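You operate a simulated robot arm through the tools that you are given. There is no shell and no other tool. Be economical: measure what you need, move in short steps, check, and stop when the job is done.

You run a simulated robot arm. Do the job below in one go: nothing can be reset, and whatever is moved stays where it is left.

TASK
Put things in order on the table by the day bed. At the end: the blue dictionary (marked "WORDS") stands where the hand roller stood; the folded teal cloth is on the blue water tin; the orange battery stands on top of the damp pad; the hand roller stands on top of the white creased sheet; whatever was shut is shut again. Leave all else as you found it, and nothing knocked over.

The check looks at the end state, three seconds after you hand in, the way a careful person would. Anything else that was tipped, shoved, dropped, spilled or broken makes it a failure.

THE ROBOT
A 5-joint arm with a two-finger parallel gripper, fixed in place. Base frame: the origin is at the foot of the arm, x ahead of it, y to its left, z up; the work surface is at about z = 0. Lengths are in mm, angles in degrees, forces in N, time in s.
With the tool pointing down near the work surface it reaches from about 260 to 680 mm from the base axis. Its first joint turns from -66.0 to 66.0 degrees. The tool tilts only in the upright plane through the base axis and itself; it spins freely about its own axis. Payload 2.9 kg.
Tool frame: the origin (TCP) lies between the finger pads and is the grasp point; the fingertips stand 30 mm ahead of it; z points along the fingers, y is the line along which they close. Largest opening 110 mm; finger width 20, thickness 10; the body of the gripper, 48 by 112 mm, starts 55 mm behind the TCP.
Orientation is told as [roll, pitch, yaw] about the base's x, y, z axes, in that order, counted from this pose: with the fingers straight down and closing along the base's y, the tool's x points along the base's -x, its y along +y and its z along -z.

THE INTERFACE
- The arm moves only by the tool servo_tool. Its argument "steps" is one flat list of numbers, 6 for each row, row after row: the shift along the base's x, y, z in mm, then the turn, a rotation vector about the base's x, y, z in degrees. In form: [dx, dy, dz, wx, wy, wz, dx, dy, dz, wx, wy, wz, ...]. A call has 1 to 8 rows; each row shifts and turns the commanded pose from where the row before left it. "fingers" is the opening, from 0 (shut) to 1 (fully open), set as the call begins (left out, the last holds). Each row takes 0.2 s and may step no farther than 50 mm and 8.6 degrees from the row before; otherwise, or with a gripper value out of range, the whole call is refused. A pose out of reach is approached as far as the arm can. The call stops where the force on the tool passes 40 N (or 10 N more than at its start, if that is more) or the arm is blocked; 0.2 s more then pass. The fingers move at their own pace (about 108 mm/s each) and stop on an object; they squeeze with about 24 N. The grip force told is the motor's: it shows also when the fingers shut on nothing. Time passes only in rows, and 0.2 s behind the last, so rows that do not move let the fingers close. The reply holds the time, the measured pose of the TCP, the force on the tool along the base axes, the opening and the grip force, in the units named above and with some noise, and new pictures: "views" is both (left out), scene, wrist or none.
- Cameras (640 x 400 px; columns grow to the right, rows downward): "scene" is fixed at [39.8, -454.1, 603.6]; the picture's right is [0.74, -0.67, 0.00], its down [-0.38, -0.42, -0.82] and it looks along [0.55, 0.61, -0.57] (base axes); focal length 330 px, centre (320, 200). "wrist" rides on the gripper at [-36, 0, -57] in the tool frame; the picture's right is [0.00, -1.00, 0.00], its down [0.97, 0.00, -0.24] and it looks along [0.24, 0.00, 0.97] (tool axes); focal length 218 px, centre (320, 200).
- measure_at(camera, pixels): for up to 12 pixels [column, row] of the newest picture of that camera ("zoom" is the newest enlarged one), the place [x, y, z] in the base frame of the surface seen there, good to about 2 mm. The clock stands still meanwhile.
- inspect(camera, box): a new picture of the part [left, top, right, bottom] of that camera's present view, enlarged. The clock stands still meanwhile.
- job_done(): hands the job in; it is judged then, once.

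Keep the steps short. Do not move on a guess: measure, check each grasp and each placing, and mend mistakes. In all there are 80 turns and 120 pictures (those below and enlarged ones count). Leave the gripper open and the arm clear of the work at the hand-in unless told otherwise, and finish with a single line.

The tools are called after "Emit:" as a command line: name --argument value ..., lists and objects as JSON in quotes. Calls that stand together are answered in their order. servo_tool: Moves the arm, as the interface text tells. Its arguments: {"type":"object","properties":{"steps":{"type":"array","items":{"type":"number"}},"fingers":{"type":"number"},"views":{"type":"string","enum":["both","scene","wrist","none"]}},"required":["steps"]} The other tools are called the same way: measure_at (camera, pixels) gives the place of the surface under pixels of a picture; inspect (camera, box) takes an enlarged picture of a part of a camera's view; job_done () hands the job in.

At the start:

```text
time: 0.0
ee_pos: [417.2, 184.1, 272.8]
tcp_rot: [0.0, 0.0, 0.0]
ft_force: [0.7, 0.7, -0.5]
opening: 110.1
finger_force: 0.1
```

scene: 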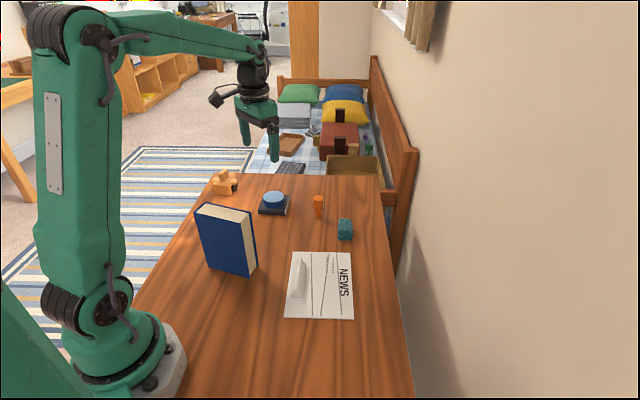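
wrist: 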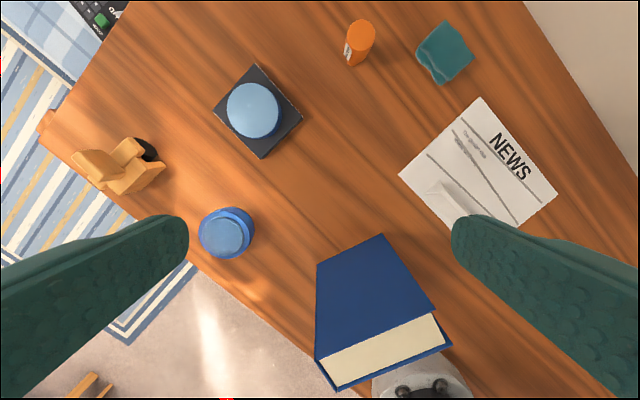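

I'll start by taking enlarged views to identify each object.

Emit:
inspect --camera "wrist" --box '[30, 50, 310, 280]'

Emit:
inspect --camera "scene" --box '[180, 150, 380, 330]'

Emit:
inspect --camera "wrist" --box '[300, 0, 580, 240]'

```text
1.74 times, centred on (170, 165) of wrist
```

zoom: 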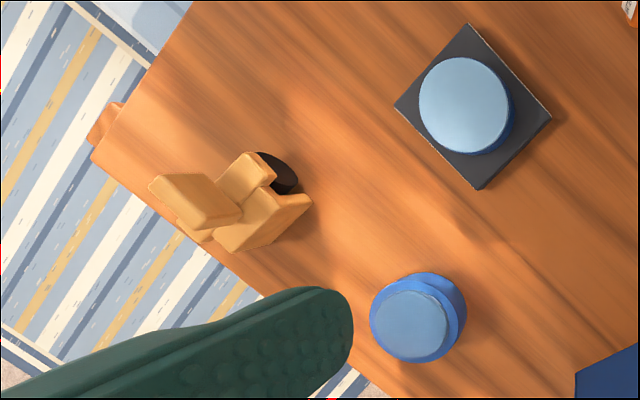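

```text
2.22 times, centred on (280, 240) of scene
```

zoom: 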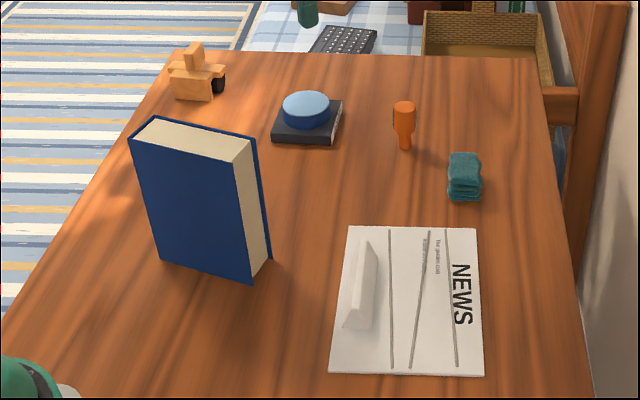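

```text
1.67 times, centred on (440, 120) of wrist
```

zoom: 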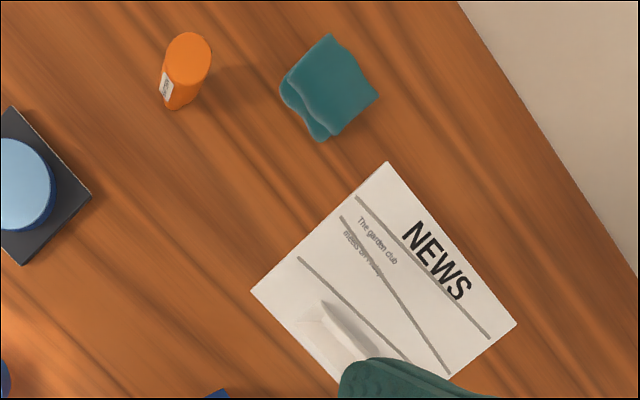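

The wooden thing with the black wheel is the hand roller. I see two round blue items, one on a dark slab and one behind the book. I'll measure heights and then look closer.

Emit:
measure_at --camera "wrist" --pixels '[[252, 108], [275, 130], [262, 150], [288, 112], [225, 235], [228, 212], [245, 218], [360, 30], [445, 50], [95, 165], [125, 155], [147, 150]]'

Emit:
inspect --camera "wrist" --box '[190, 195, 270, 265]'

Emit:
inspect --camera "scene" --box '[250, 180, 300, 220]'

```text
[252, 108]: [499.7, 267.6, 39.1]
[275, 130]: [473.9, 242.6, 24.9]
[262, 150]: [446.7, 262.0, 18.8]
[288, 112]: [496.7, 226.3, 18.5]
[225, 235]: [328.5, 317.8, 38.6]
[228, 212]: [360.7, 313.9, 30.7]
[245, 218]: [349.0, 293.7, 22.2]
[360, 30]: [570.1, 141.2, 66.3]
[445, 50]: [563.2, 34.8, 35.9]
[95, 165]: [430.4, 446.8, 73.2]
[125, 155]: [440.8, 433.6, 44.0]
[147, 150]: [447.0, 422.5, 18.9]
```

```text
5.71 times, centred on (230, 230) of wrist
```

zoom: 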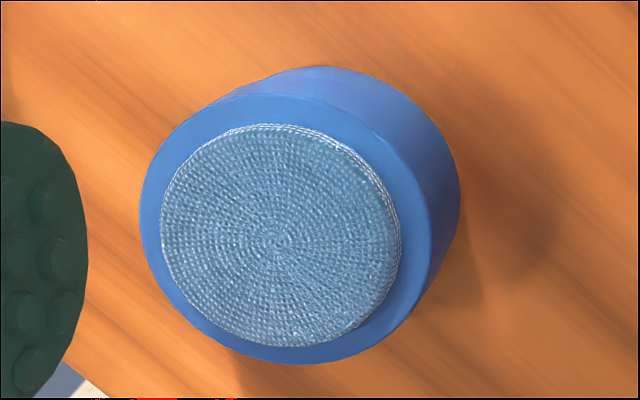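

```text
10.00 times, centred on (275, 200) of scene
```

zoom: 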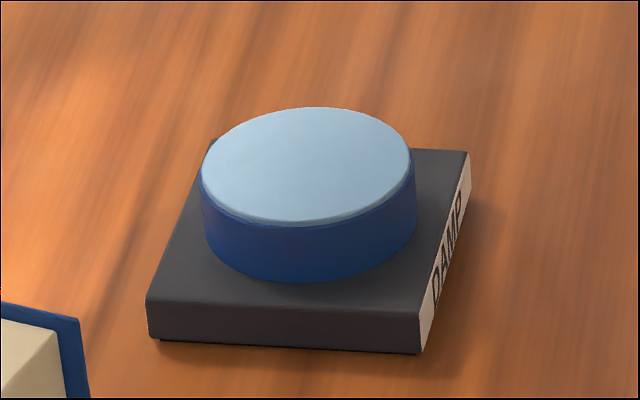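

The dark slab is labelled "DAMP" and carries a blue disc. The other blue tin has a woven top. Next I measure the roller, book and sheet geometry.

Emit:
measure_at --camera "wrist" --pixels '[[75, 155], [85, 180], [160, 165], [125, 190], [382, 238], [320, 265], [432, 305], [318, 358], [445, 340], [400, 175], [481, 98], [556, 192]]'

Emit:
measure_at --camera "scene" --pixels '[[294, 252], [350, 254], [354, 318], [284, 316], [299, 255], [303, 297], [292, 296], [297, 276], [208, 266], [243, 276], [257, 264], [226, 240]]'

Emit:
inspect --camera "scene" --box '[200, 165, 248, 200]'

```text
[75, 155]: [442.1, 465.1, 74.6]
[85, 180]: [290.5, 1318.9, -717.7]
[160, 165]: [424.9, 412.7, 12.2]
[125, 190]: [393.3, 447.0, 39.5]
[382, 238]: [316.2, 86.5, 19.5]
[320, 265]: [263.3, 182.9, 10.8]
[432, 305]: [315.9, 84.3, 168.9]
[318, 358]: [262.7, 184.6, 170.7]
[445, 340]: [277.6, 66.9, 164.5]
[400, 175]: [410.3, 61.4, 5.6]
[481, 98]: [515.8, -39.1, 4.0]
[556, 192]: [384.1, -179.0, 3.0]
```

```text
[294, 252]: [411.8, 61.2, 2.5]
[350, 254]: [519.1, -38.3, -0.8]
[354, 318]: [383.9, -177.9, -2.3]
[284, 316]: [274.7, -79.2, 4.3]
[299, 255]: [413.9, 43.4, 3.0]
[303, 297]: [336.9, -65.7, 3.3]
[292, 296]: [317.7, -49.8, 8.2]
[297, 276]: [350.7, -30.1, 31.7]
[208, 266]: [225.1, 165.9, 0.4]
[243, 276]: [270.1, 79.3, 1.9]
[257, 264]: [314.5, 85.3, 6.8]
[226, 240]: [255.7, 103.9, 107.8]
```

```text
11.43 times, centred on (224, 182) of scene
```

zoom: 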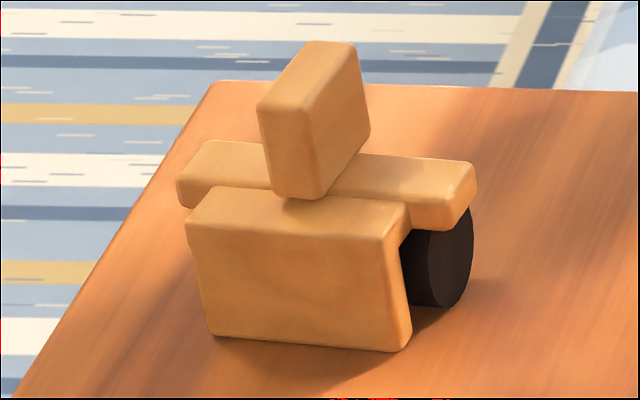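

Sheet corners and the ridge are known: the flat half lies on the "NEWS" side. I move the arm toward the roller for a closer look from above.

Emit:
servo_tool --steps '[0, 48, 0, 0, 0, 0, 0, 48, 0, 0, 0, 0, 0, 48, 0, 0, 0, 0, 0, 48, 0, 0, 0, 0, 0, 40, 0, 0, 0, 0, 0, 0, 0, 0, 0, 0]'

```text
time: 1.4
ee_pos: [416.8, 414.9, 272.9]
tcp_rot: [0.0, -0.1, 0.0]
ft_force: [0.2, 0.5, -0.3]
opening: 109.8
finger_force: 0.1
```

scene: 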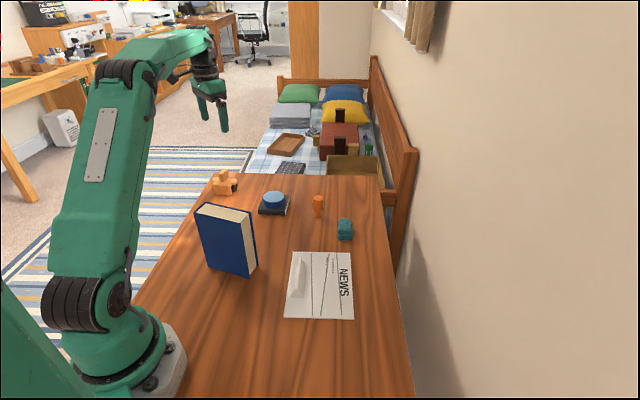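
wrist: 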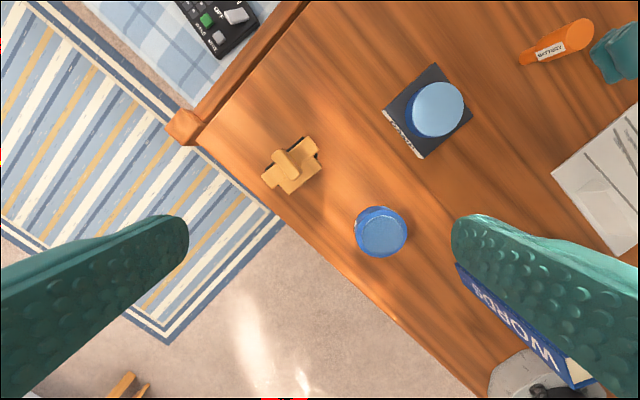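

Good view from above. I enlarge the roller, the pad and the tin.

Emit:
inspect --camera "wrist" --box '[250, 125, 330, 205]'

Emit:
measure_at --camera "wrist" --pixels '[[263, 180], [312, 138], [319, 150], [289, 192], [276, 153], [292, 178], [286, 165], [311, 147], [305, 162], [269, 184], [196, 143], [275, 213]]'

Emit:
inspect --camera "wrist" --box '[370, 50, 480, 170]'

Emit:
measure_at --camera "wrist" --pixels '[[436, 64], [472, 115], [421, 157], [383, 110], [440, 82], [463, 105], [414, 108], [437, 134], [359, 235], [403, 235], [381, 211], [381, 254]]'

```text
5.00 times, centred on (290, 165) of wrist
```

zoom: 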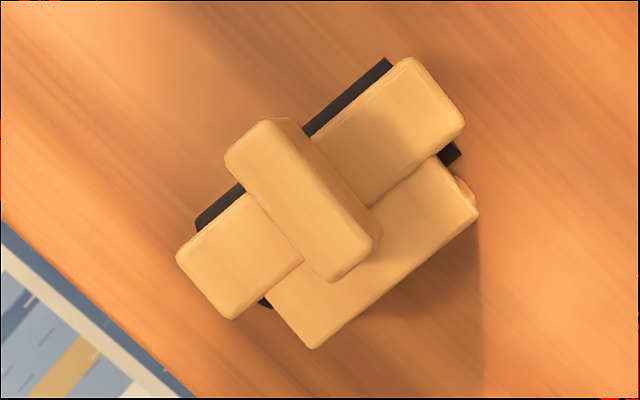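

```text
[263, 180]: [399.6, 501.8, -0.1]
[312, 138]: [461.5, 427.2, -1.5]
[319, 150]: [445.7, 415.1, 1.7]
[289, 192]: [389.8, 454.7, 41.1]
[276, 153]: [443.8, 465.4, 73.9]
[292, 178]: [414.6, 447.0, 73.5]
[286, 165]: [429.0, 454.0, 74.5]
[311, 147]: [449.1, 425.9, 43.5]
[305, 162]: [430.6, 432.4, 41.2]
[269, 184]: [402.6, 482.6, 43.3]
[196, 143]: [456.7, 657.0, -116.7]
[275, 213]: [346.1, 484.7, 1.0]
```

```text
3.33 times, centred on (425, 110) of wrist
```

zoom: 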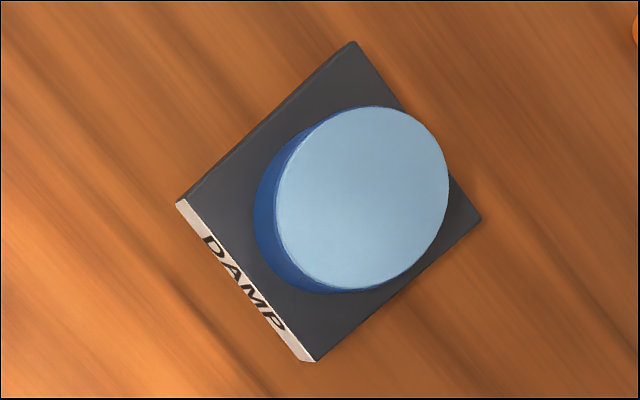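

```text
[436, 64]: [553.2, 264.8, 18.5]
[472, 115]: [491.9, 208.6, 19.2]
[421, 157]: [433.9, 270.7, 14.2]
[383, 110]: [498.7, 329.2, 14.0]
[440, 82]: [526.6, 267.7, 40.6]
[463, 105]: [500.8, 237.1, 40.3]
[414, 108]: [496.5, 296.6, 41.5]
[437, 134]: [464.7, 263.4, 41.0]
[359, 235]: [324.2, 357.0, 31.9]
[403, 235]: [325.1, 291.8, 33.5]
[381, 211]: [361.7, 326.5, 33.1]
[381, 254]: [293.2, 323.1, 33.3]
```

Seen from above, the pad is a dark slab marked DAMP with a disc on it. The roller's handle plank runs along (-0.76,-0.65) with its top at z≈74, centre about (429,454), and the crossbar top is at z≈43. I go above the handle with yaw +40.5° and the fingers half open.

Emit:
servo_tool --steps '[2, 8, -25, 0, 0, 8.1, 2, 8, -25, 0, 0, 8.1, 3, 8, -25, 0, 0, 8.1, 3, 8, -25, 0, 0, 8.1, 2, 7, -22, 0, 0, 8.1, 0, 0, 0, 0, 0, 0]' --fingers 0.5

```text
time: 2.8
ee_pos: [427.8, 455.7, 148.3]
tcp_rot: [0.1, 0.1, 40.7]
ft_force: [1.1, -0.7, 0.3]
opening: 55.0
finger_force: 0.0
```

scene: 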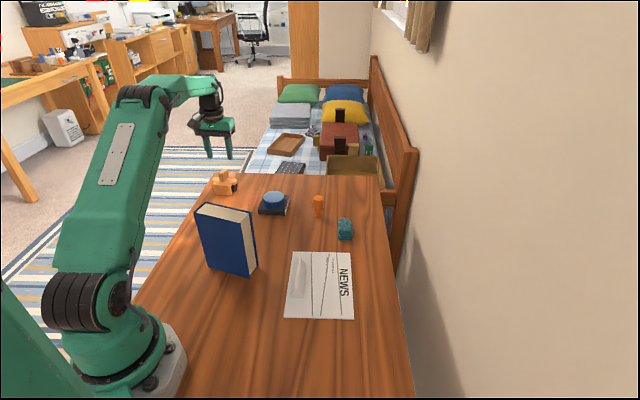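
wrist: 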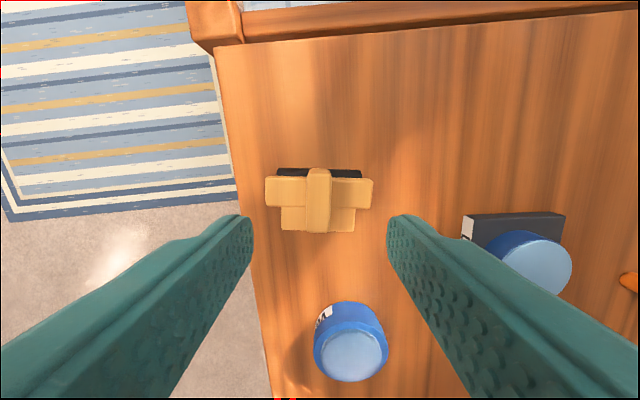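

Handle appears centred between the fingers, and the tin has a label. I check both.

Emit:
measure_at --camera "wrist" --pixels '[[319, 172], [319, 198], [319, 228], [309, 200], [329, 200], [280, 190], [360, 190], [282, 230], [355, 230], [225, 150], [258, 350]]'

Emit:
inspect --camera "wrist" --box '[300, 290, 400, 390]'

```text
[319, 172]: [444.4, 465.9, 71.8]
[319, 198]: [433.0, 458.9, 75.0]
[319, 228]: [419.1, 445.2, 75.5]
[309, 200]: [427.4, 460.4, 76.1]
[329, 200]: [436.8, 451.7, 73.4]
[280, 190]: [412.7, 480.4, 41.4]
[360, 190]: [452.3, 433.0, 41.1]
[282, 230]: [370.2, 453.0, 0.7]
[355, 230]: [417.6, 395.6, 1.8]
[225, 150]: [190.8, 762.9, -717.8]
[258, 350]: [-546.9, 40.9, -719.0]
```

```text
4.00 times, centred on (350, 340) of wrist
```

zoom: 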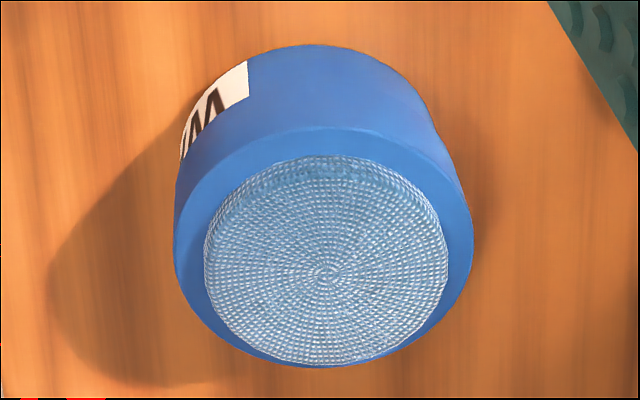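

The tin carries a "W…" label, so it's the water tin. The handle centre is (432,456). I shift +4,+1, lower to z≈77 so the fingertips stay above the crossbar at 43, and close.

Emit:
servo_tool --steps '[4, 1, -25, 0, 0, 0, 0, 0, -25, 0, 0, 0, 0, 0, -14, 0, 0, 0, 0, 0, -7, 0, 0, 0, 0, 0, 0, 0, 0, 0]' --views "wrist"

Emit:
servo_tool --steps '[0, 0, 0, 0, 0, 0, 0, 0, 0, 0, 0, 0, 0, 0, 0, 0, 0, 0]' --fingers 0 --views "both"

```text
time: 4.0
ee_pos: [431.8, 455.5, 79.4]
tcp_rot: [0.1, 0.1, 40.5]
ft_force: [-0.2, -0.1, 0.3]
opening: 55.4
finger_force: 0.1
```

wrist: 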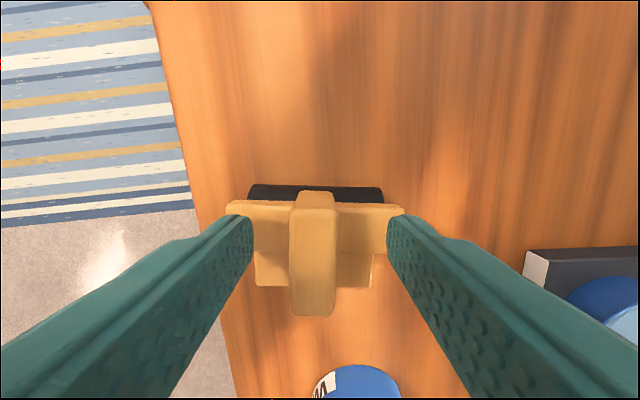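

```text
time: 4.8
ee_pos: [433.6, 456.3, 79.7]
tcp_rot: [0.0, 0.0, 40.6]
ft_force: [0.1, -0.2, 0.0]
opening: 15.4
finger_force: 24.5
```

scene: 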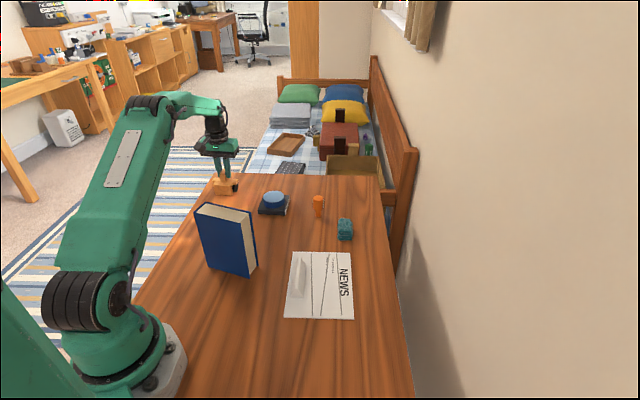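
wrist: 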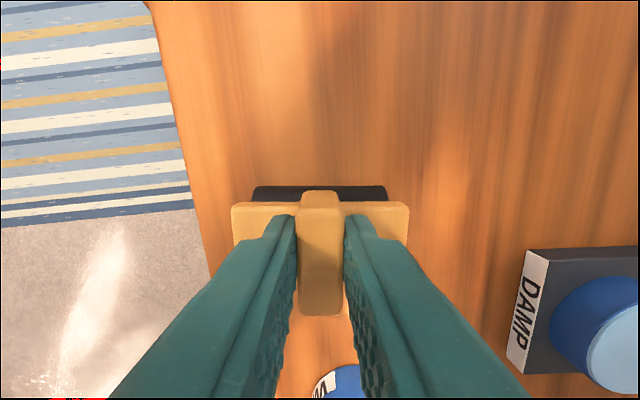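

The roller is held at 15.4 mm with 24.5 N. I lift it and check.

Emit:
servo_tool --steps '[0, 0, 15, 0, 0, 0, 0, 0, 35, 0, 0, 0, 0, 0, 40, 0, 0, 0, 0, 0, 30, 0, 0, 0]' --views "wrist"

```text
time: 5.8
ee_pos: [433.1, 456.1, 201.2]
tcp_rot: [0.0, 0.1, 40.5]
ft_force: [0.8, -0.4, -1.3]
opening: 15.4
finger_force: 24.1
```

wrist: 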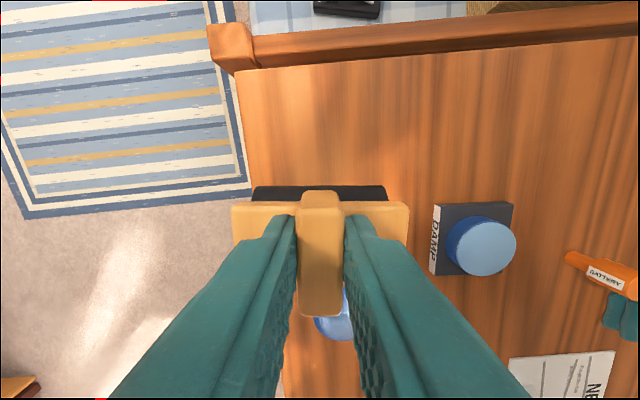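

Held firmly. I carry it to above the flat half of the sheet, turning the yaw by -84° on the way so the crossbar runs parallel to the crease.

Emit:
servo_tool --steps '[0, -44, 18, 0, 0, -7, 0, -44.5, 18, 0, 0, -7, 0, -44.5, 18, 0, 0, -7, 0, -44.5, 6, 0, 0, -7, 0, -44.5, 0, 0, 0, -7, 0, -44.5, 0, 0, 0, -7, 0, -44.5, 0, 0, 0, -7]' --views "scene"

Emit:
servo_tool --steps '[-5, -44.5, 0, 0, 0, -7, -5, -44.5, 0, 0, 0, -7, -3, -44.5, -20, 0, 0, -7, -3, -44.5, -30, 0, 0, -7, -1, -44.5, -50, 0, 0, -7, 0, 0, -30, 0, 0, 0, 0, 0, 0, 0, 0, 0]'

```text
time: 7.4
ee_pos: [435.6, 145.7, 261.4]
tcp_rot: [0.0, 0.0, -8.6]
ft_force: [-0.9, -0.9, -1.3]
opening: 15.4
finger_force: 23.8
```

scene: 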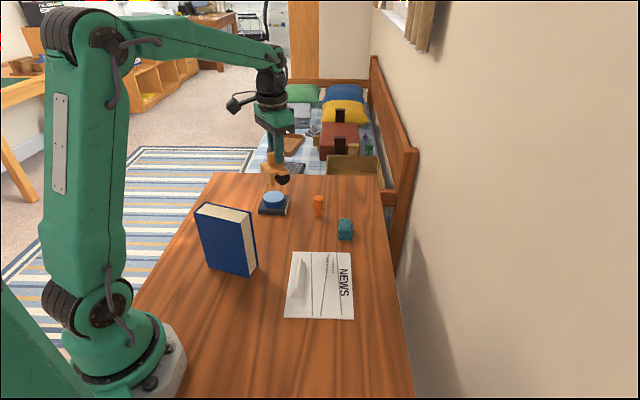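

```text
refused: row 4 steps farther than a row can; nothing moved
```

The call was refused because the combined step was too large, so I use separate rows.

Emit:
servo_tool --steps '[-5, -44.7, 0, 0, 0, -7, -5, -44.7, 0, 0, 0, -7, -4, -44.7, 0, 0, 0, -7, -3, -44.7, 0, 0, 0, -7, -2, -44.7, 0, 0, 0, -7, 0, 0, -45, 0, 0, 0, 0, 0, -45, 0, 0, 0, 0, 0, -45, 0, 0, 0]'

```text
time: 9.2
ee_pos: [415.0, -80.0, 125.4]
tcp_rot: [0.0, 0.0, -43.5]
ft_force: [0.1, 0.9, -1.7]
opening: 15.6
finger_force: 23.9
```

scene: 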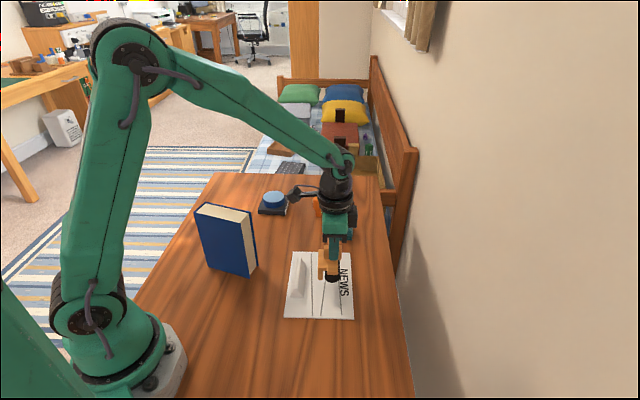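
wrist: 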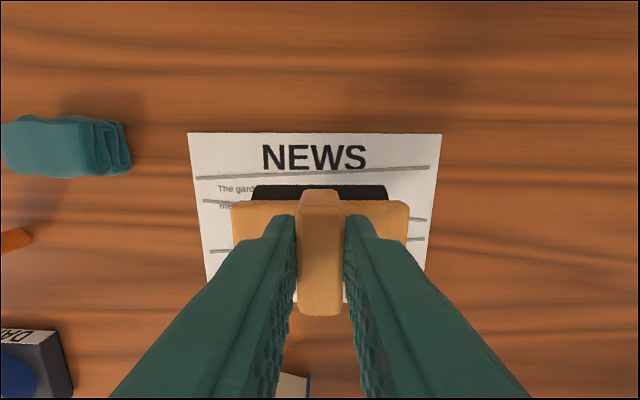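

Lined up over the sheet with the bottom about 46 mm up. I lower most of the way, then creep.

Emit:
servo_tool --steps '[0, 0, -20, 0, 0, 0, 0, 0, -15, 0, 0, 0, 0, 0, -4, 0, 0, 0, 0, 0, -2, 0, 0, 0, 0, 0, 0, 0, 0, 0]' --views "none"

Emit:
servo_tool --steps '[0, 0, -1, 0, 0, 0, 0, 0, -1, 0, 0, 0, 0, 0, 0, 0, 0, 0]'

```text
time: 10.4
ee_pos: [416.3, -78.0, 83.4]
tcp_rot: [0.1, -0.1, -43.5]
ft_force: [-3.0, -3.8, 16.1]
opening: 15.5
finger_force: 23.5
```

```text
time: 11.1
ee_pos: [416.0, -78.7, 83.8]
tcp_rot: [0.1, -0.3, -43.7]
ft_force: [-2.7, -1.3, 9.4]
opening: 15.6
finger_force: 24.1
stopped in row 3: the force on the tool passed its limit (the readings are from after the stop); the commanded pose is now the measured one
```

scene: 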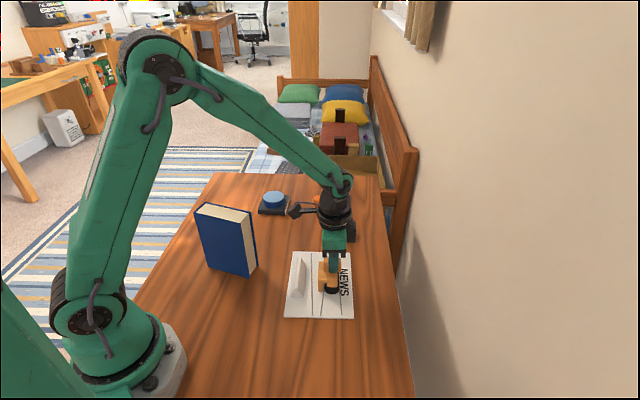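
wrist: 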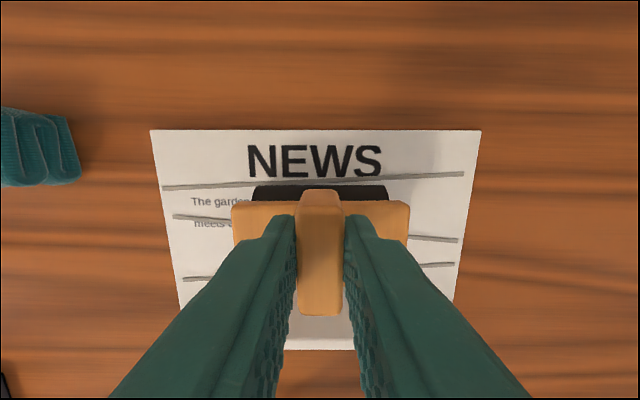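

Contact with the sheet at z≈83.5. I open the fingers and rise straight up.

Emit:
servo_tool --steps '[0, 0, 0, 0, 0, 0, 0, 0, 0, 0, 0, 0, 0, 0, 10, 0, 0, 0, 0, 0, 40, 0, 0, 0, 0, 0, 45, 0, 0, 0]' --fingers 0.45

```text
time: 12.3
ee_pos: [415.3, -80.1, 180.5]
tcp_rot: [0.2, -0.2, -43.6]
ft_force: [0.1, 0.2, -0.2]
opening: 49.4
finger_force: 0.0
```

scene: 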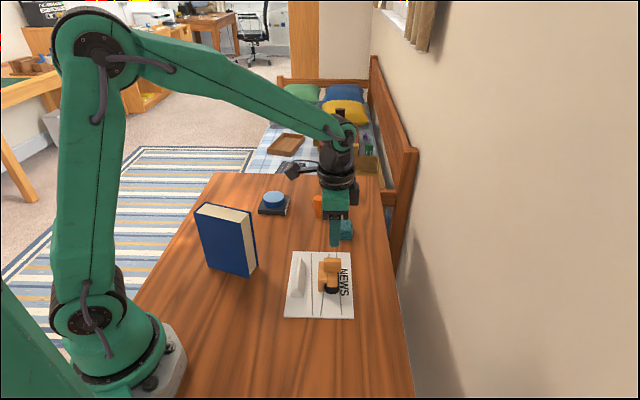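
wrist: 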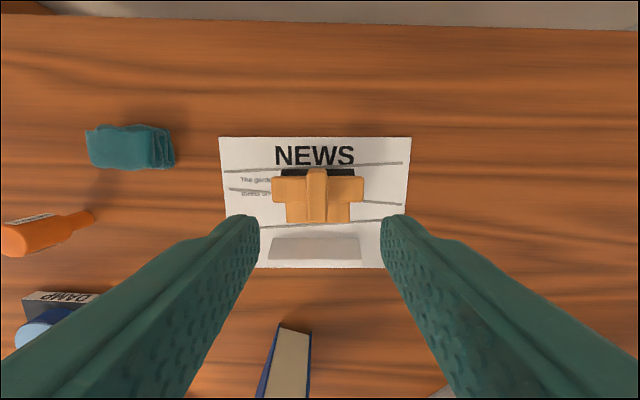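

The roller stands upright on the flat part of the sheet. Next the book: top corners give a centre of about (270,126), thickness 42 mm along (0.89,0.46), height ~170. I go above it high up with yaw -62.

Emit:
servo_tool --steps '[0, 0, 48, 0, 0, 0, 0, 0, 48, 0, 0, 0, -24, 34, 7, 0, 0, -3.1, -24, 34, 7, 0, 0, -3.1, -24, 34, 0, 0, 0, -3.1, -24, 34, 0, 0, 0, -3.1, -24, 34, 0, 0, 0, -3.1, -23, 34, 0, 0, 0, -3.1]' --fingers 0.75

```text
time: 14.1
ee_pos: [272.9, 128.7, 289.8]
tcp_rot: [0.3, 0.0, -62.2]
ft_force: [0.4, -0.2, -0.4]
opening: 82.7
finger_force: 0.1
```

scene: 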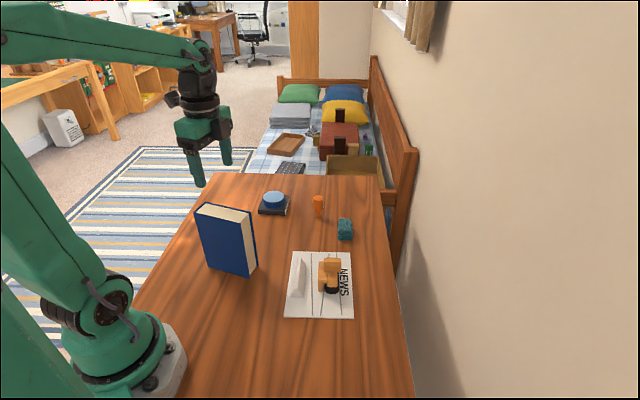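
wrist: 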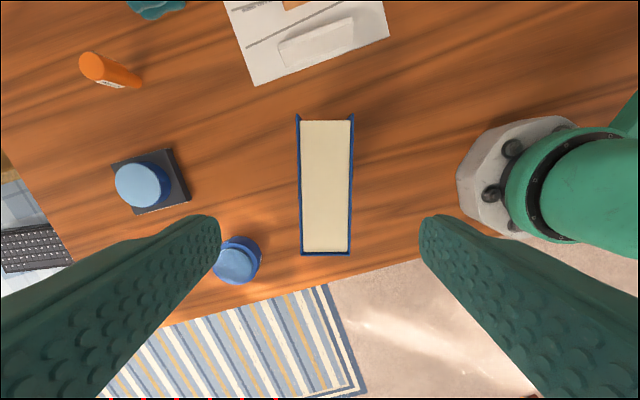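

The book is well aligned. I measure its top corners and the table edge.

Emit:
measure_at --camera "wrist" --pixels '[[297, 117], [352, 117], [303, 252], [349, 252], [326, 185], [322, 283], [270, 297], [410, 262], [165, 322], [300, 185], [350, 185]]'

Emit:
measure_at --camera "scene" --pixels '[[208, 179], [190, 207], [170, 236], [145, 285], [215, 173], [260, 174], [196, 205], [236, 222], [254, 212], [232, 274], [256, 265]]'

```text
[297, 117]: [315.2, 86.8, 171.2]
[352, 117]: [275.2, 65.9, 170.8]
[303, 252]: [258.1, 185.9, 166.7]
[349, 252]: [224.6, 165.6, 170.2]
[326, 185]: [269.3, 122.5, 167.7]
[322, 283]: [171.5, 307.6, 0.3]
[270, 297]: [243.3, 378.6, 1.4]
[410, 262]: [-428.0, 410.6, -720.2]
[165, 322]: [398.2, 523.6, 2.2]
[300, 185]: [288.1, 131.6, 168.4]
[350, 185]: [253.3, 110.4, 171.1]
```

```text
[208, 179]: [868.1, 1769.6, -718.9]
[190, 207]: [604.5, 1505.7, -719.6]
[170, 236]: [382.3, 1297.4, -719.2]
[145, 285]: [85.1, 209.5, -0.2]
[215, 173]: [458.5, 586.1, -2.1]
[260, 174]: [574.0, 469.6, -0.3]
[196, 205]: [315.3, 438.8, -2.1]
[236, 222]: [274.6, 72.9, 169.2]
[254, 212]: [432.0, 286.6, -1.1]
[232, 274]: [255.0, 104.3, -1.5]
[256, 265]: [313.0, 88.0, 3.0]
```

Table edge direction is 43.6°, and the roller's old place is 73 mm from the edge and 109 mm from the end, so the book fits with its length along the edge. I centre on the book (268,126) and lower to z≈132.

Emit:
servo_tool --steps '[-4.5, -2.7, 0, 0, 0, 0, 0, 0, -45, 0, 0, 0, 0, 0, -40, 0, 0, 0, 0, 0, 0, 0, 0, 0]' --views "wrist"

```text
time: 15.1
ee_pos: [267.4, 121.7, 203.8]
tcp_rot: [0.1, 0.0, -62.2]
ft_force: [0.2, 0.2, 0.3]
opening: 82.5
finger_force: 0.0
```

wrist: 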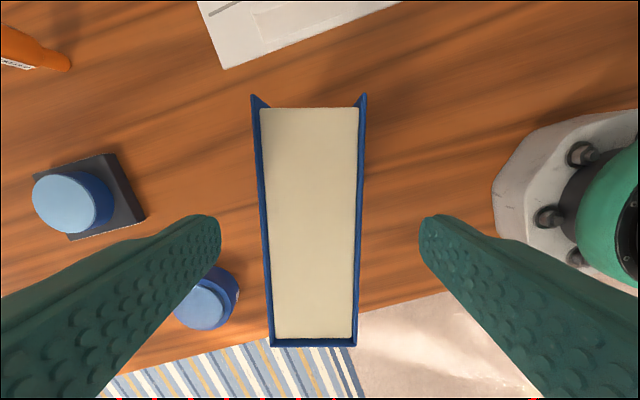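

Small lateral correction (+1.5,+4), then lower 70 mm.

Emit:
servo_tool --steps '[1.5, 4, 0, 0, 0, 0, 0, 0, -25, 0, 0, 0, 0, 0, -25, 0, 0, 0, 0, 0, -20, 0, 0, 0, 0, 0, 0, 0, 0, 0]' --views "wrist"

```text
time: 16.3
ee_pos: [270.5, 127.1, 133.1]
tcp_rot: [0.2, 0.0, -62.2]
ft_force: [0.4, 0.1, -0.3]
opening: 82.5
finger_force: 0.0
```

wrist: 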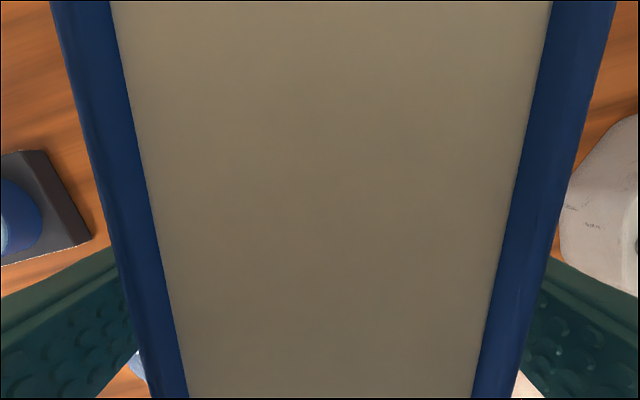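

The fingers straddle the book. I close and check the grip.

Emit:
servo_tool --steps '[0, 0, 0, 0, 0, 0, 0, 0, 0, 0, 0, 0, 0, 0, 0, 0, 0, 0]' --fingers 0 --views "scene"

Emit:
servo_tool --steps '[0, 0, 4, 0, 0, 0, 0, 0, 20, 0, 0, 0, 0, 0, 30, 0, 0, 0, 0, 0, 30, 0, 0, 0, 0, 0, 0, 0, 0, 0]' --views "scene"

```text
time: 17.1
ee_pos: [269.8, 128.1, 134.1]
tcp_rot: [0.0, 0.0, -62.2]
ft_force: [-2.9, -2.5, 1.5]
opening: 44.8
finger_force: 24.0
```

scene: 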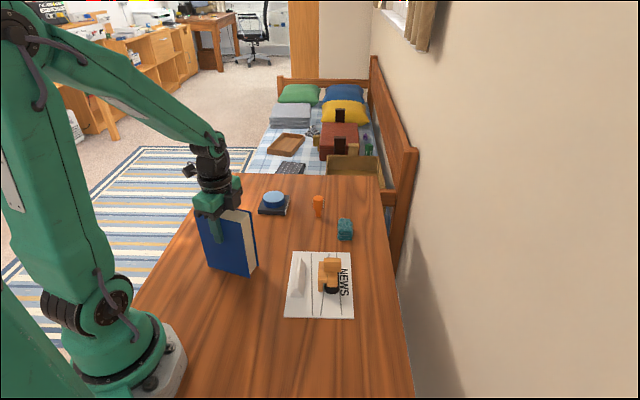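

```text
time: 18.3
ee_pos: [270.8, 127.0, 216.8]
tcp_rot: [0.1, 0.0, -62.2]
ft_force: [0.1, 0.1, -6.6]
opening: 45.2
finger_force: 24.3
```

scene: 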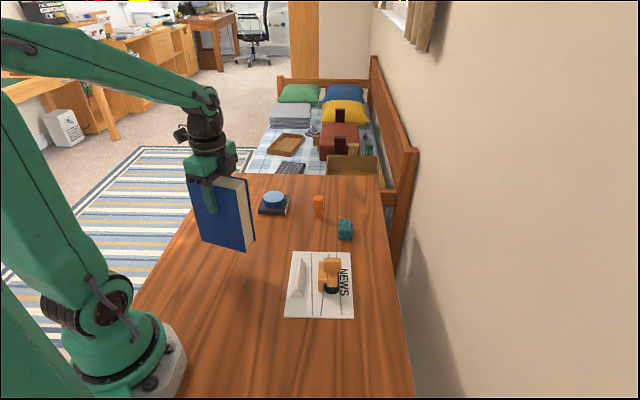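

The book is lifted and hangs straight, bottom at about 83. I carry it to (431,454) while turning -74° so its length runs along the table edge.

Emit:
servo_tool --steps '[0, 0, 25, 0, 0, 0, 16, 32.7, 0, 0, 0, -7.4, 16, 32.7, 0, 0, 0, -7.4, 16, 32.7, 0, 0, 0, -7.4, 16, 32.7, 0, 0, 0, -7.4, 16, 32.7, 0, 0, 0, -7.4, 0, 0, 0, 0, 0, 0]' --views "scene"

Emit:
servo_tool --steps '[16, 32.7, 0, 0, 0, -7.4, 16, 32.7, 0, 0, 0, -7.4, 16, 32.7, 0, 0, 0, -7.4, 16, 32.7, 0, 0, 0, -7.4, 16, 32.7, 0, 0, 0, -7.4, 0, 0, 0, 0, 0, 0]'

```text
time: 19.9
ee_pos: [348.3, 289.4, 241.8]
tcp_rot: [-0.1, -0.1, -99.3]
ft_force: [0.2, 0.1, -6.0]
opening: 44.9
finger_force: 24.0
```

scene: 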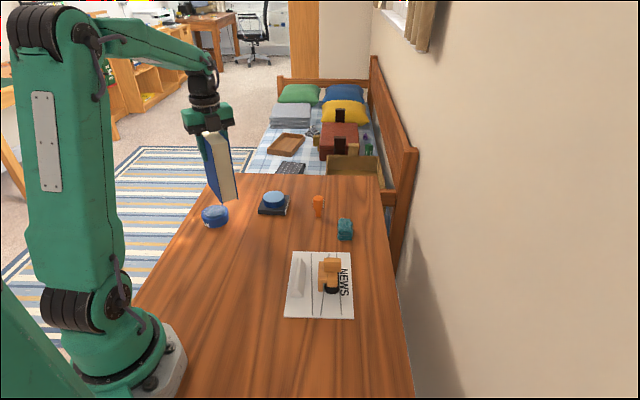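

```text
time: 21.3
ee_pos: [482.4, 396.1, 237.4]
tcp_rot: [0.0, -0.3, -133.2]
ft_force: [0.2, -0.5, -5.7]
opening: 45.1
finger_force: 23.9
out of reach, approached as far as the arm can: row 4, 5
```

scene: 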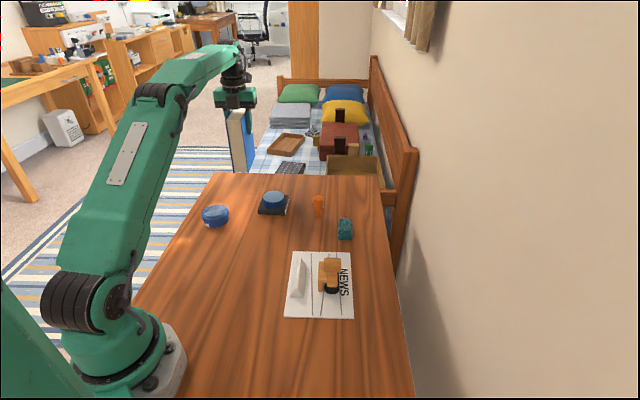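
wrist: 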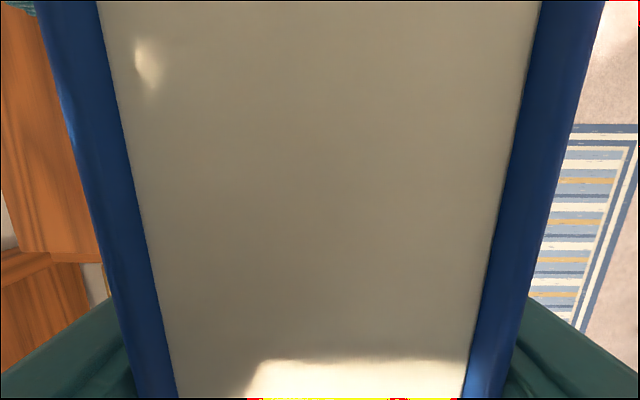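

The spin joint ran to its limit (yaw minus base angle near -180), so the arm stopped short at (482,396). I'll turn the other way, to yaw +43.6, which is the same book line. I start rotating back and check.

Emit:
servo_tool --steps '[-16, -32, 0, 0, 0, 8, -16, -32, 0, 0, 0, 8, 0, 0, 0, 0, 0, 8, 0, 0, 0, 0, 0, 8, 0, 0, 0, 0, 0, 8, 0, 0, 0, 0, 0, 8]' --views "scene"

```text
time: 22.7
ee_pos: [448.2, 334.5, 242.0]
tcp_rot: [-0.1, -0.1, -84.9]
ft_force: [0.5, 0.0, -6.1]
opening: 45.0
finger_force: 24.3
```

scene: 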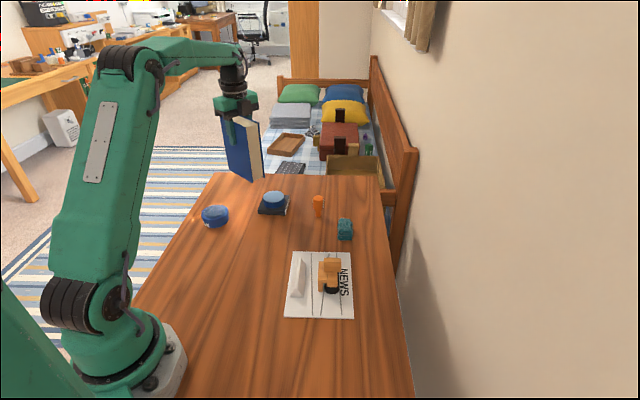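

Tracking properly again at yaw -84.9. I continue +128.5° and then move over to (432,456).

Emit:
servo_tool --steps '[0, 0, 0, 0, 0, 8.03, 0, 0, 0, 0, 0, 8.03, 0, 0, 0, 0, 0, 8.03, 0, 0, 0, 0, 0, 8.03, 0, 0, 0, 0, 0, 8.03, 0, 0, 0, 0, 0, 8.03, 0, 0, 0, 0, 0, 8.03, 0, 0, 0, 0, 0, 8.03]' --views "none"

Emit:
servo_tool --steps '[-2, 15, 0, 0, 0, 8.03, -2, 15, 0, 0, 0, 8.03, -2, 15, 0, 0, 0, 8.03, -2, 15, 0, 0, 0, 8.03, -2, 15, 0, 0, 0, 8.03, -2, 15, 0, 0, 0, 8.03, -2, 15, 0, 0, 0, 8.03, -2, 15, 0, 0, 0, 8.03]'

```text
time: 24.5
ee_pos: [448.1, 332.9, 241.0]
tcp_rot: [0.1, 0.0, -20.6]
ft_force: [0.0, 0.1, -6.4]
opening: 45.1
finger_force: 24.0
```

```text
time: 26.3
ee_pos: [433.9, 453.1, 241.5]
tcp_rot: [0.0, -0.2, 43.6]
ft_force: [-0.9, -0.2, -6.6]
opening: 44.9
finger_force: 23.8
```

scene: 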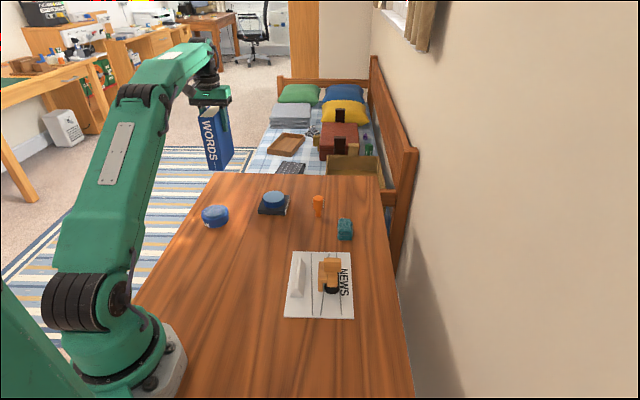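
wrist: 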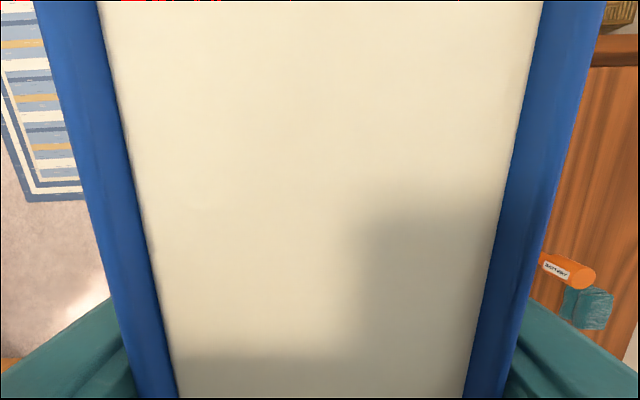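

In position at (434,453). I lower 97 mm, then creep to contact around z≈134.

Emit:
servo_tool --steps '[-1.5, 1.5, -40, 0, 0, 0, 0, 0, -35, 0, 0, 0, 0, 0, -22, 0, 0, 0, 0, 0, 0, 0, 0, 0]' --views "scene"

Emit:
servo_tool --steps '[0, 0, -4, 0, 0, 0, 0, 0, -2, 0, 0, 0, 0, 0, -1.5, 0, 0, 0, 0, 0, -1.5, 0, 0, 0, 0, 0, 0, 0, 0, 0]' --views "scene"

```text
time: 27.3
ee_pos: [431.4, 454.0, 144.4]
tcp_rot: [0.1, -0.1, 43.5]
ft_force: [0.1, -0.8, -6.8]
opening: 44.5
finger_force: 23.9
```

scene: 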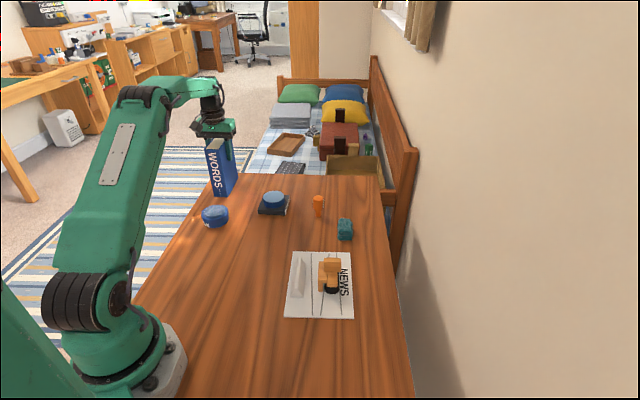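

```text
time: 28.5
ee_pos: [431.1, 453.4, 135.8]
tcp_rot: [0.0, -0.2, 43.5]
ft_force: [1.2, 1.1, -5.9]
opening: 44.8
finger_force: 24.4
```

scene: 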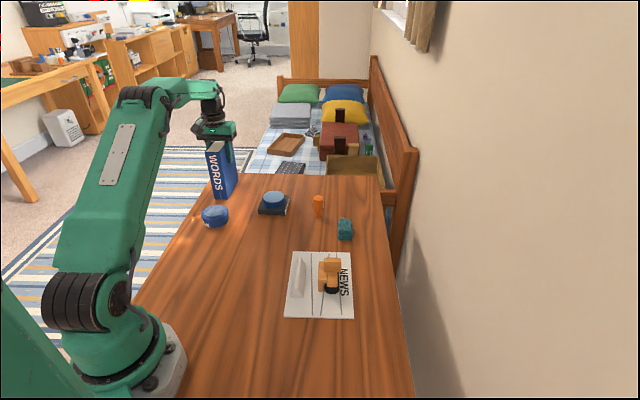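

Still hanging, force about -6 N. I creep a little more until contact.

Emit:
servo_tool --steps '[0, 0, -1, 0, 0, 0, 0, 0, -1, 0, 0, 0, 0, 0, -0.7, 0, 0, 0, 0, 0, 0, 0, 0, 0]' --views "none"

```text
time: 29.5
ee_pos: [431.6, 454.1, 133.4]
tcp_rot: [0.0, -0.2, 43.6]
ft_force: [-0.3, -0.2, -4.8]
opening: 45.3
finger_force: 24.1
```

Emit:
servo_tool --steps '[0, 0, -0.7, 0, 0, 0, 0, 0, -0.7, 0, 0, 0, 0, 0, 0, 0, 0, 0]' --views "none"

```text
time: 30.3
ee_pos: [430.9, 455.5, 132.6]
tcp_rot: [0.0, -0.3, 43.4]
ft_force: [-0.7, -7.6, 8.2]
opening: 45.0
finger_force: 23.8
```

Contact made (+8 N). I release and rise.

Emit:
servo_tool --steps '[0, 0, 0, 0, 0, 0, 0, 0, 0, 0, 0, 0, 0, 0, 30, 0, 0, 0, 0, 0, 40, 0, 0, 0, 0, 0, 40, 0, 0, 0]' --fingers 0.75

```text
time: 31.5
ee_pos: [432.3, 458.4, 242.2]
tcp_rot: [0.0, -0.2, 43.5]
ft_force: [-1.5, 0.1, 0.6]
opening: 82.6
finger_force: 0.1
```

scene: 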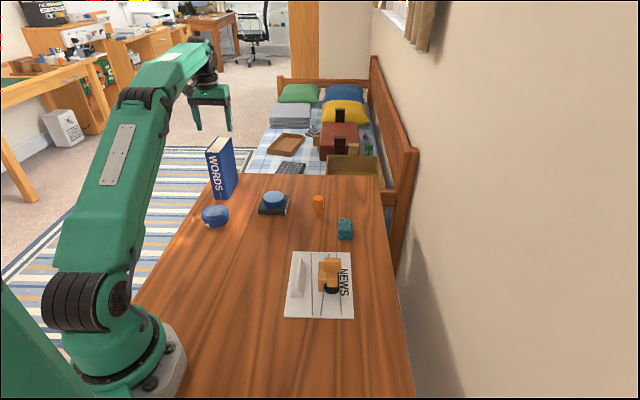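
wrist: 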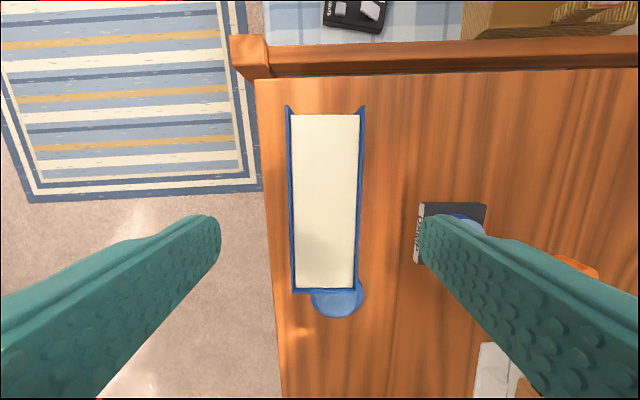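

The book stands in place. Now I look at the tin and the pad from the scene camera.

Emit:
inspect --camera "scene" --box '[194, 182, 302, 236]'

Emit:
inspect --camera "scene" --box '[300, 185, 364, 250]'

```text
5.93 times, centred on (248, 209) of scene
```

zoom: 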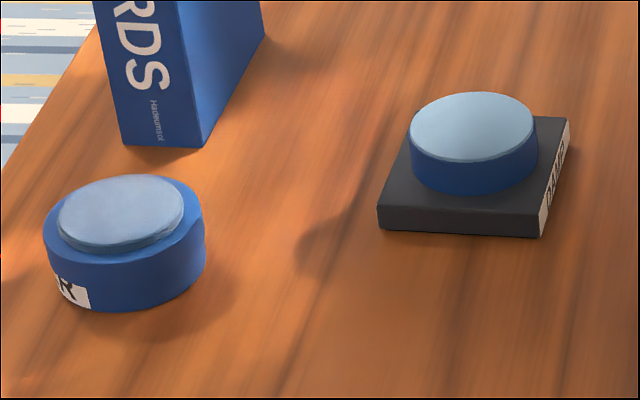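

```text
6.15 times, centred on (332, 218) of scene
```

zoom: 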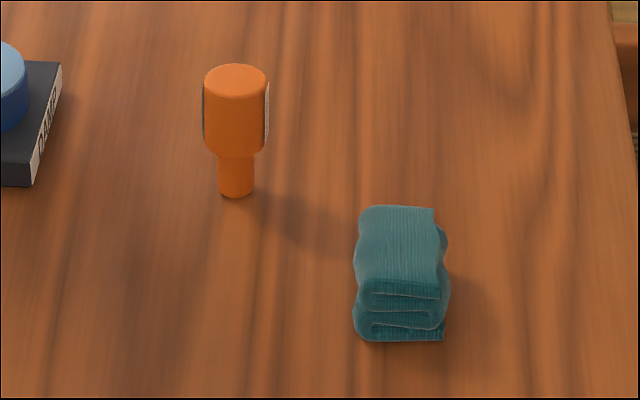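

The "WATER" tin has a woven top, and the DAMP pad carries a smooth disc. I need to know whether the disc belongs to the pad, so I move the wrist camera close above it.

Emit:
servo_tool --steps '[13, -38, 0, 0, 0, 0, 13, -38, 0, 0, 0, 0, 13, -38, 0, 0, 0, 0, 13, -38, -25, 0, 0, 0, 13, -38, -25, 0, 0, 0, 0, 0, -40, 0, 0, 0, 0, 0, 0, 0, 0, 0]' --views "wrist"

Emit:
inspect --camera "wrist" --box '[230, 120, 430, 280]'

```text
time: 33.1
ee_pos: [497.1, 263.7, 151.3]
tcp_rot: [0.0, -0.2, 43.5]
ft_force: [-0.1, 0.3, 0.3]
opening: 82.5
finger_force: 0.1
```

wrist: 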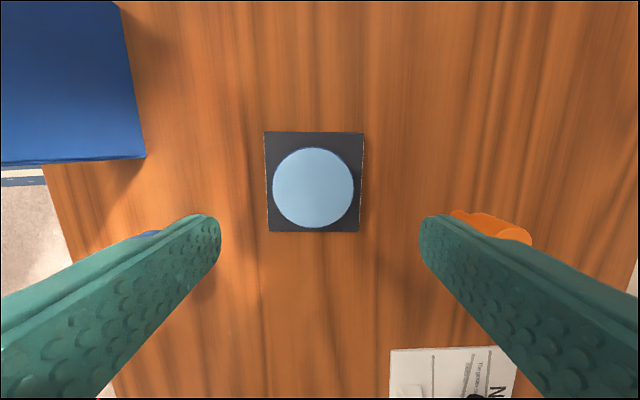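

```text
2.50 times, centred on (330, 200) of wrist
```

zoom: 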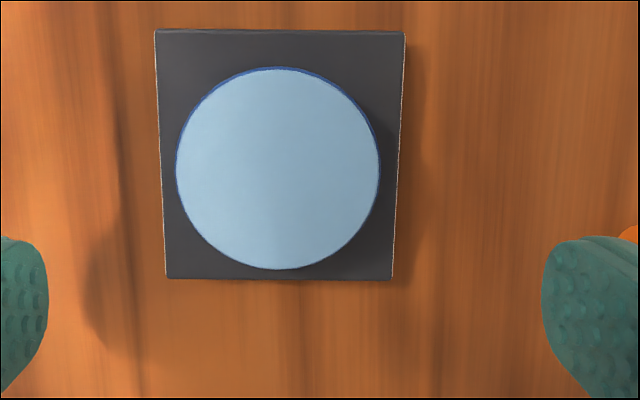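

The disc is concentric with the slab, so I treat it as the top of the damp pad and leave it in place. Next is the battery near (570,141): I move above it at yaw 0.

Emit:
servo_tool --steps '[12, -20.5, 5, 0, 0, -7.25, 12, -20.5, 5, 0, 0, -7.25, 12, -20.5, 5, 0, 0, -7.25, 12, -20.5, 0, 0, 0, -7.25, 12, -20.5, 0, 0, 0, -7.25, 12, -20.5, 0, 0, 0, -7.25, 0, 0, 0, 0, 0, 0]' --fingers 0.6 --views "wrist"

Emit:
inspect --camera "wrist" --box '[250, 120, 450, 280]'

Emit:
measure_at --camera "scene" --pixels '[[318, 197], [313, 198], [323, 198], [318, 216], [345, 222], [345, 236]]'

```text
time: 34.7
ee_pos: [567.9, 139.9, 167.2]
tcp_rot: [0.0, -0.2, -0.1]
ft_force: [0.0, 0.0, -0.4]
opening: 66.0
finger_force: 0.1
```

wrist: 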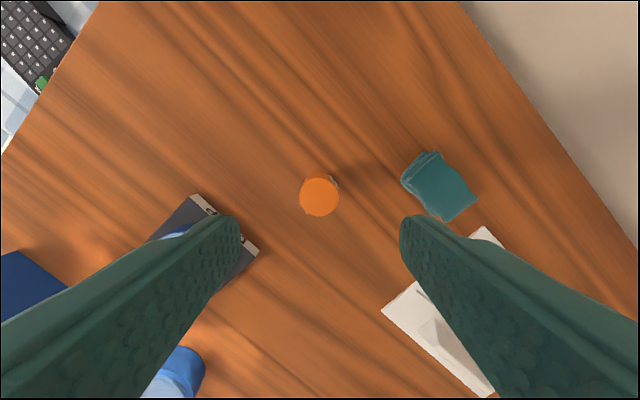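

```text
2.50 times, centred on (350, 200) of wrist
```

zoom: 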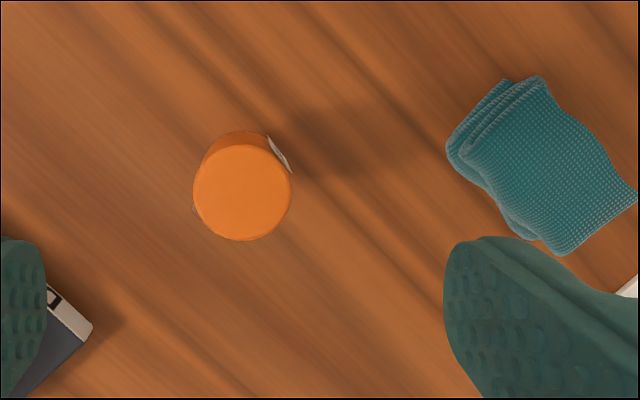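

```text
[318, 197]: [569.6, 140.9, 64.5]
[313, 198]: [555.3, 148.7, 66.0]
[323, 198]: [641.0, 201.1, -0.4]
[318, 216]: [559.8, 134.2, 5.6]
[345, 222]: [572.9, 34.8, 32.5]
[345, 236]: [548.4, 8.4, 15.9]
```

Emit:
measure_at --camera "wrist" --pixels '[[319, 197], [319, 182], [319, 212], [303, 197], [335, 197], [425, 165], [440, 190], [466, 200], [446, 215], [410, 172], [432, 157]]'

```text
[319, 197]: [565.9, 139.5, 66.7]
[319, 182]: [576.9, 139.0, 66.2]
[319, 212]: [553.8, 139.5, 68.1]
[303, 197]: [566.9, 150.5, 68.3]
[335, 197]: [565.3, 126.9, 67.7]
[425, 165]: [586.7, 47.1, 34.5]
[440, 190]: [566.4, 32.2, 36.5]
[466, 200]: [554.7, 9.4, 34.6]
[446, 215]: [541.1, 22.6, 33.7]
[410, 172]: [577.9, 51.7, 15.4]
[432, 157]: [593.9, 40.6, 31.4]
```

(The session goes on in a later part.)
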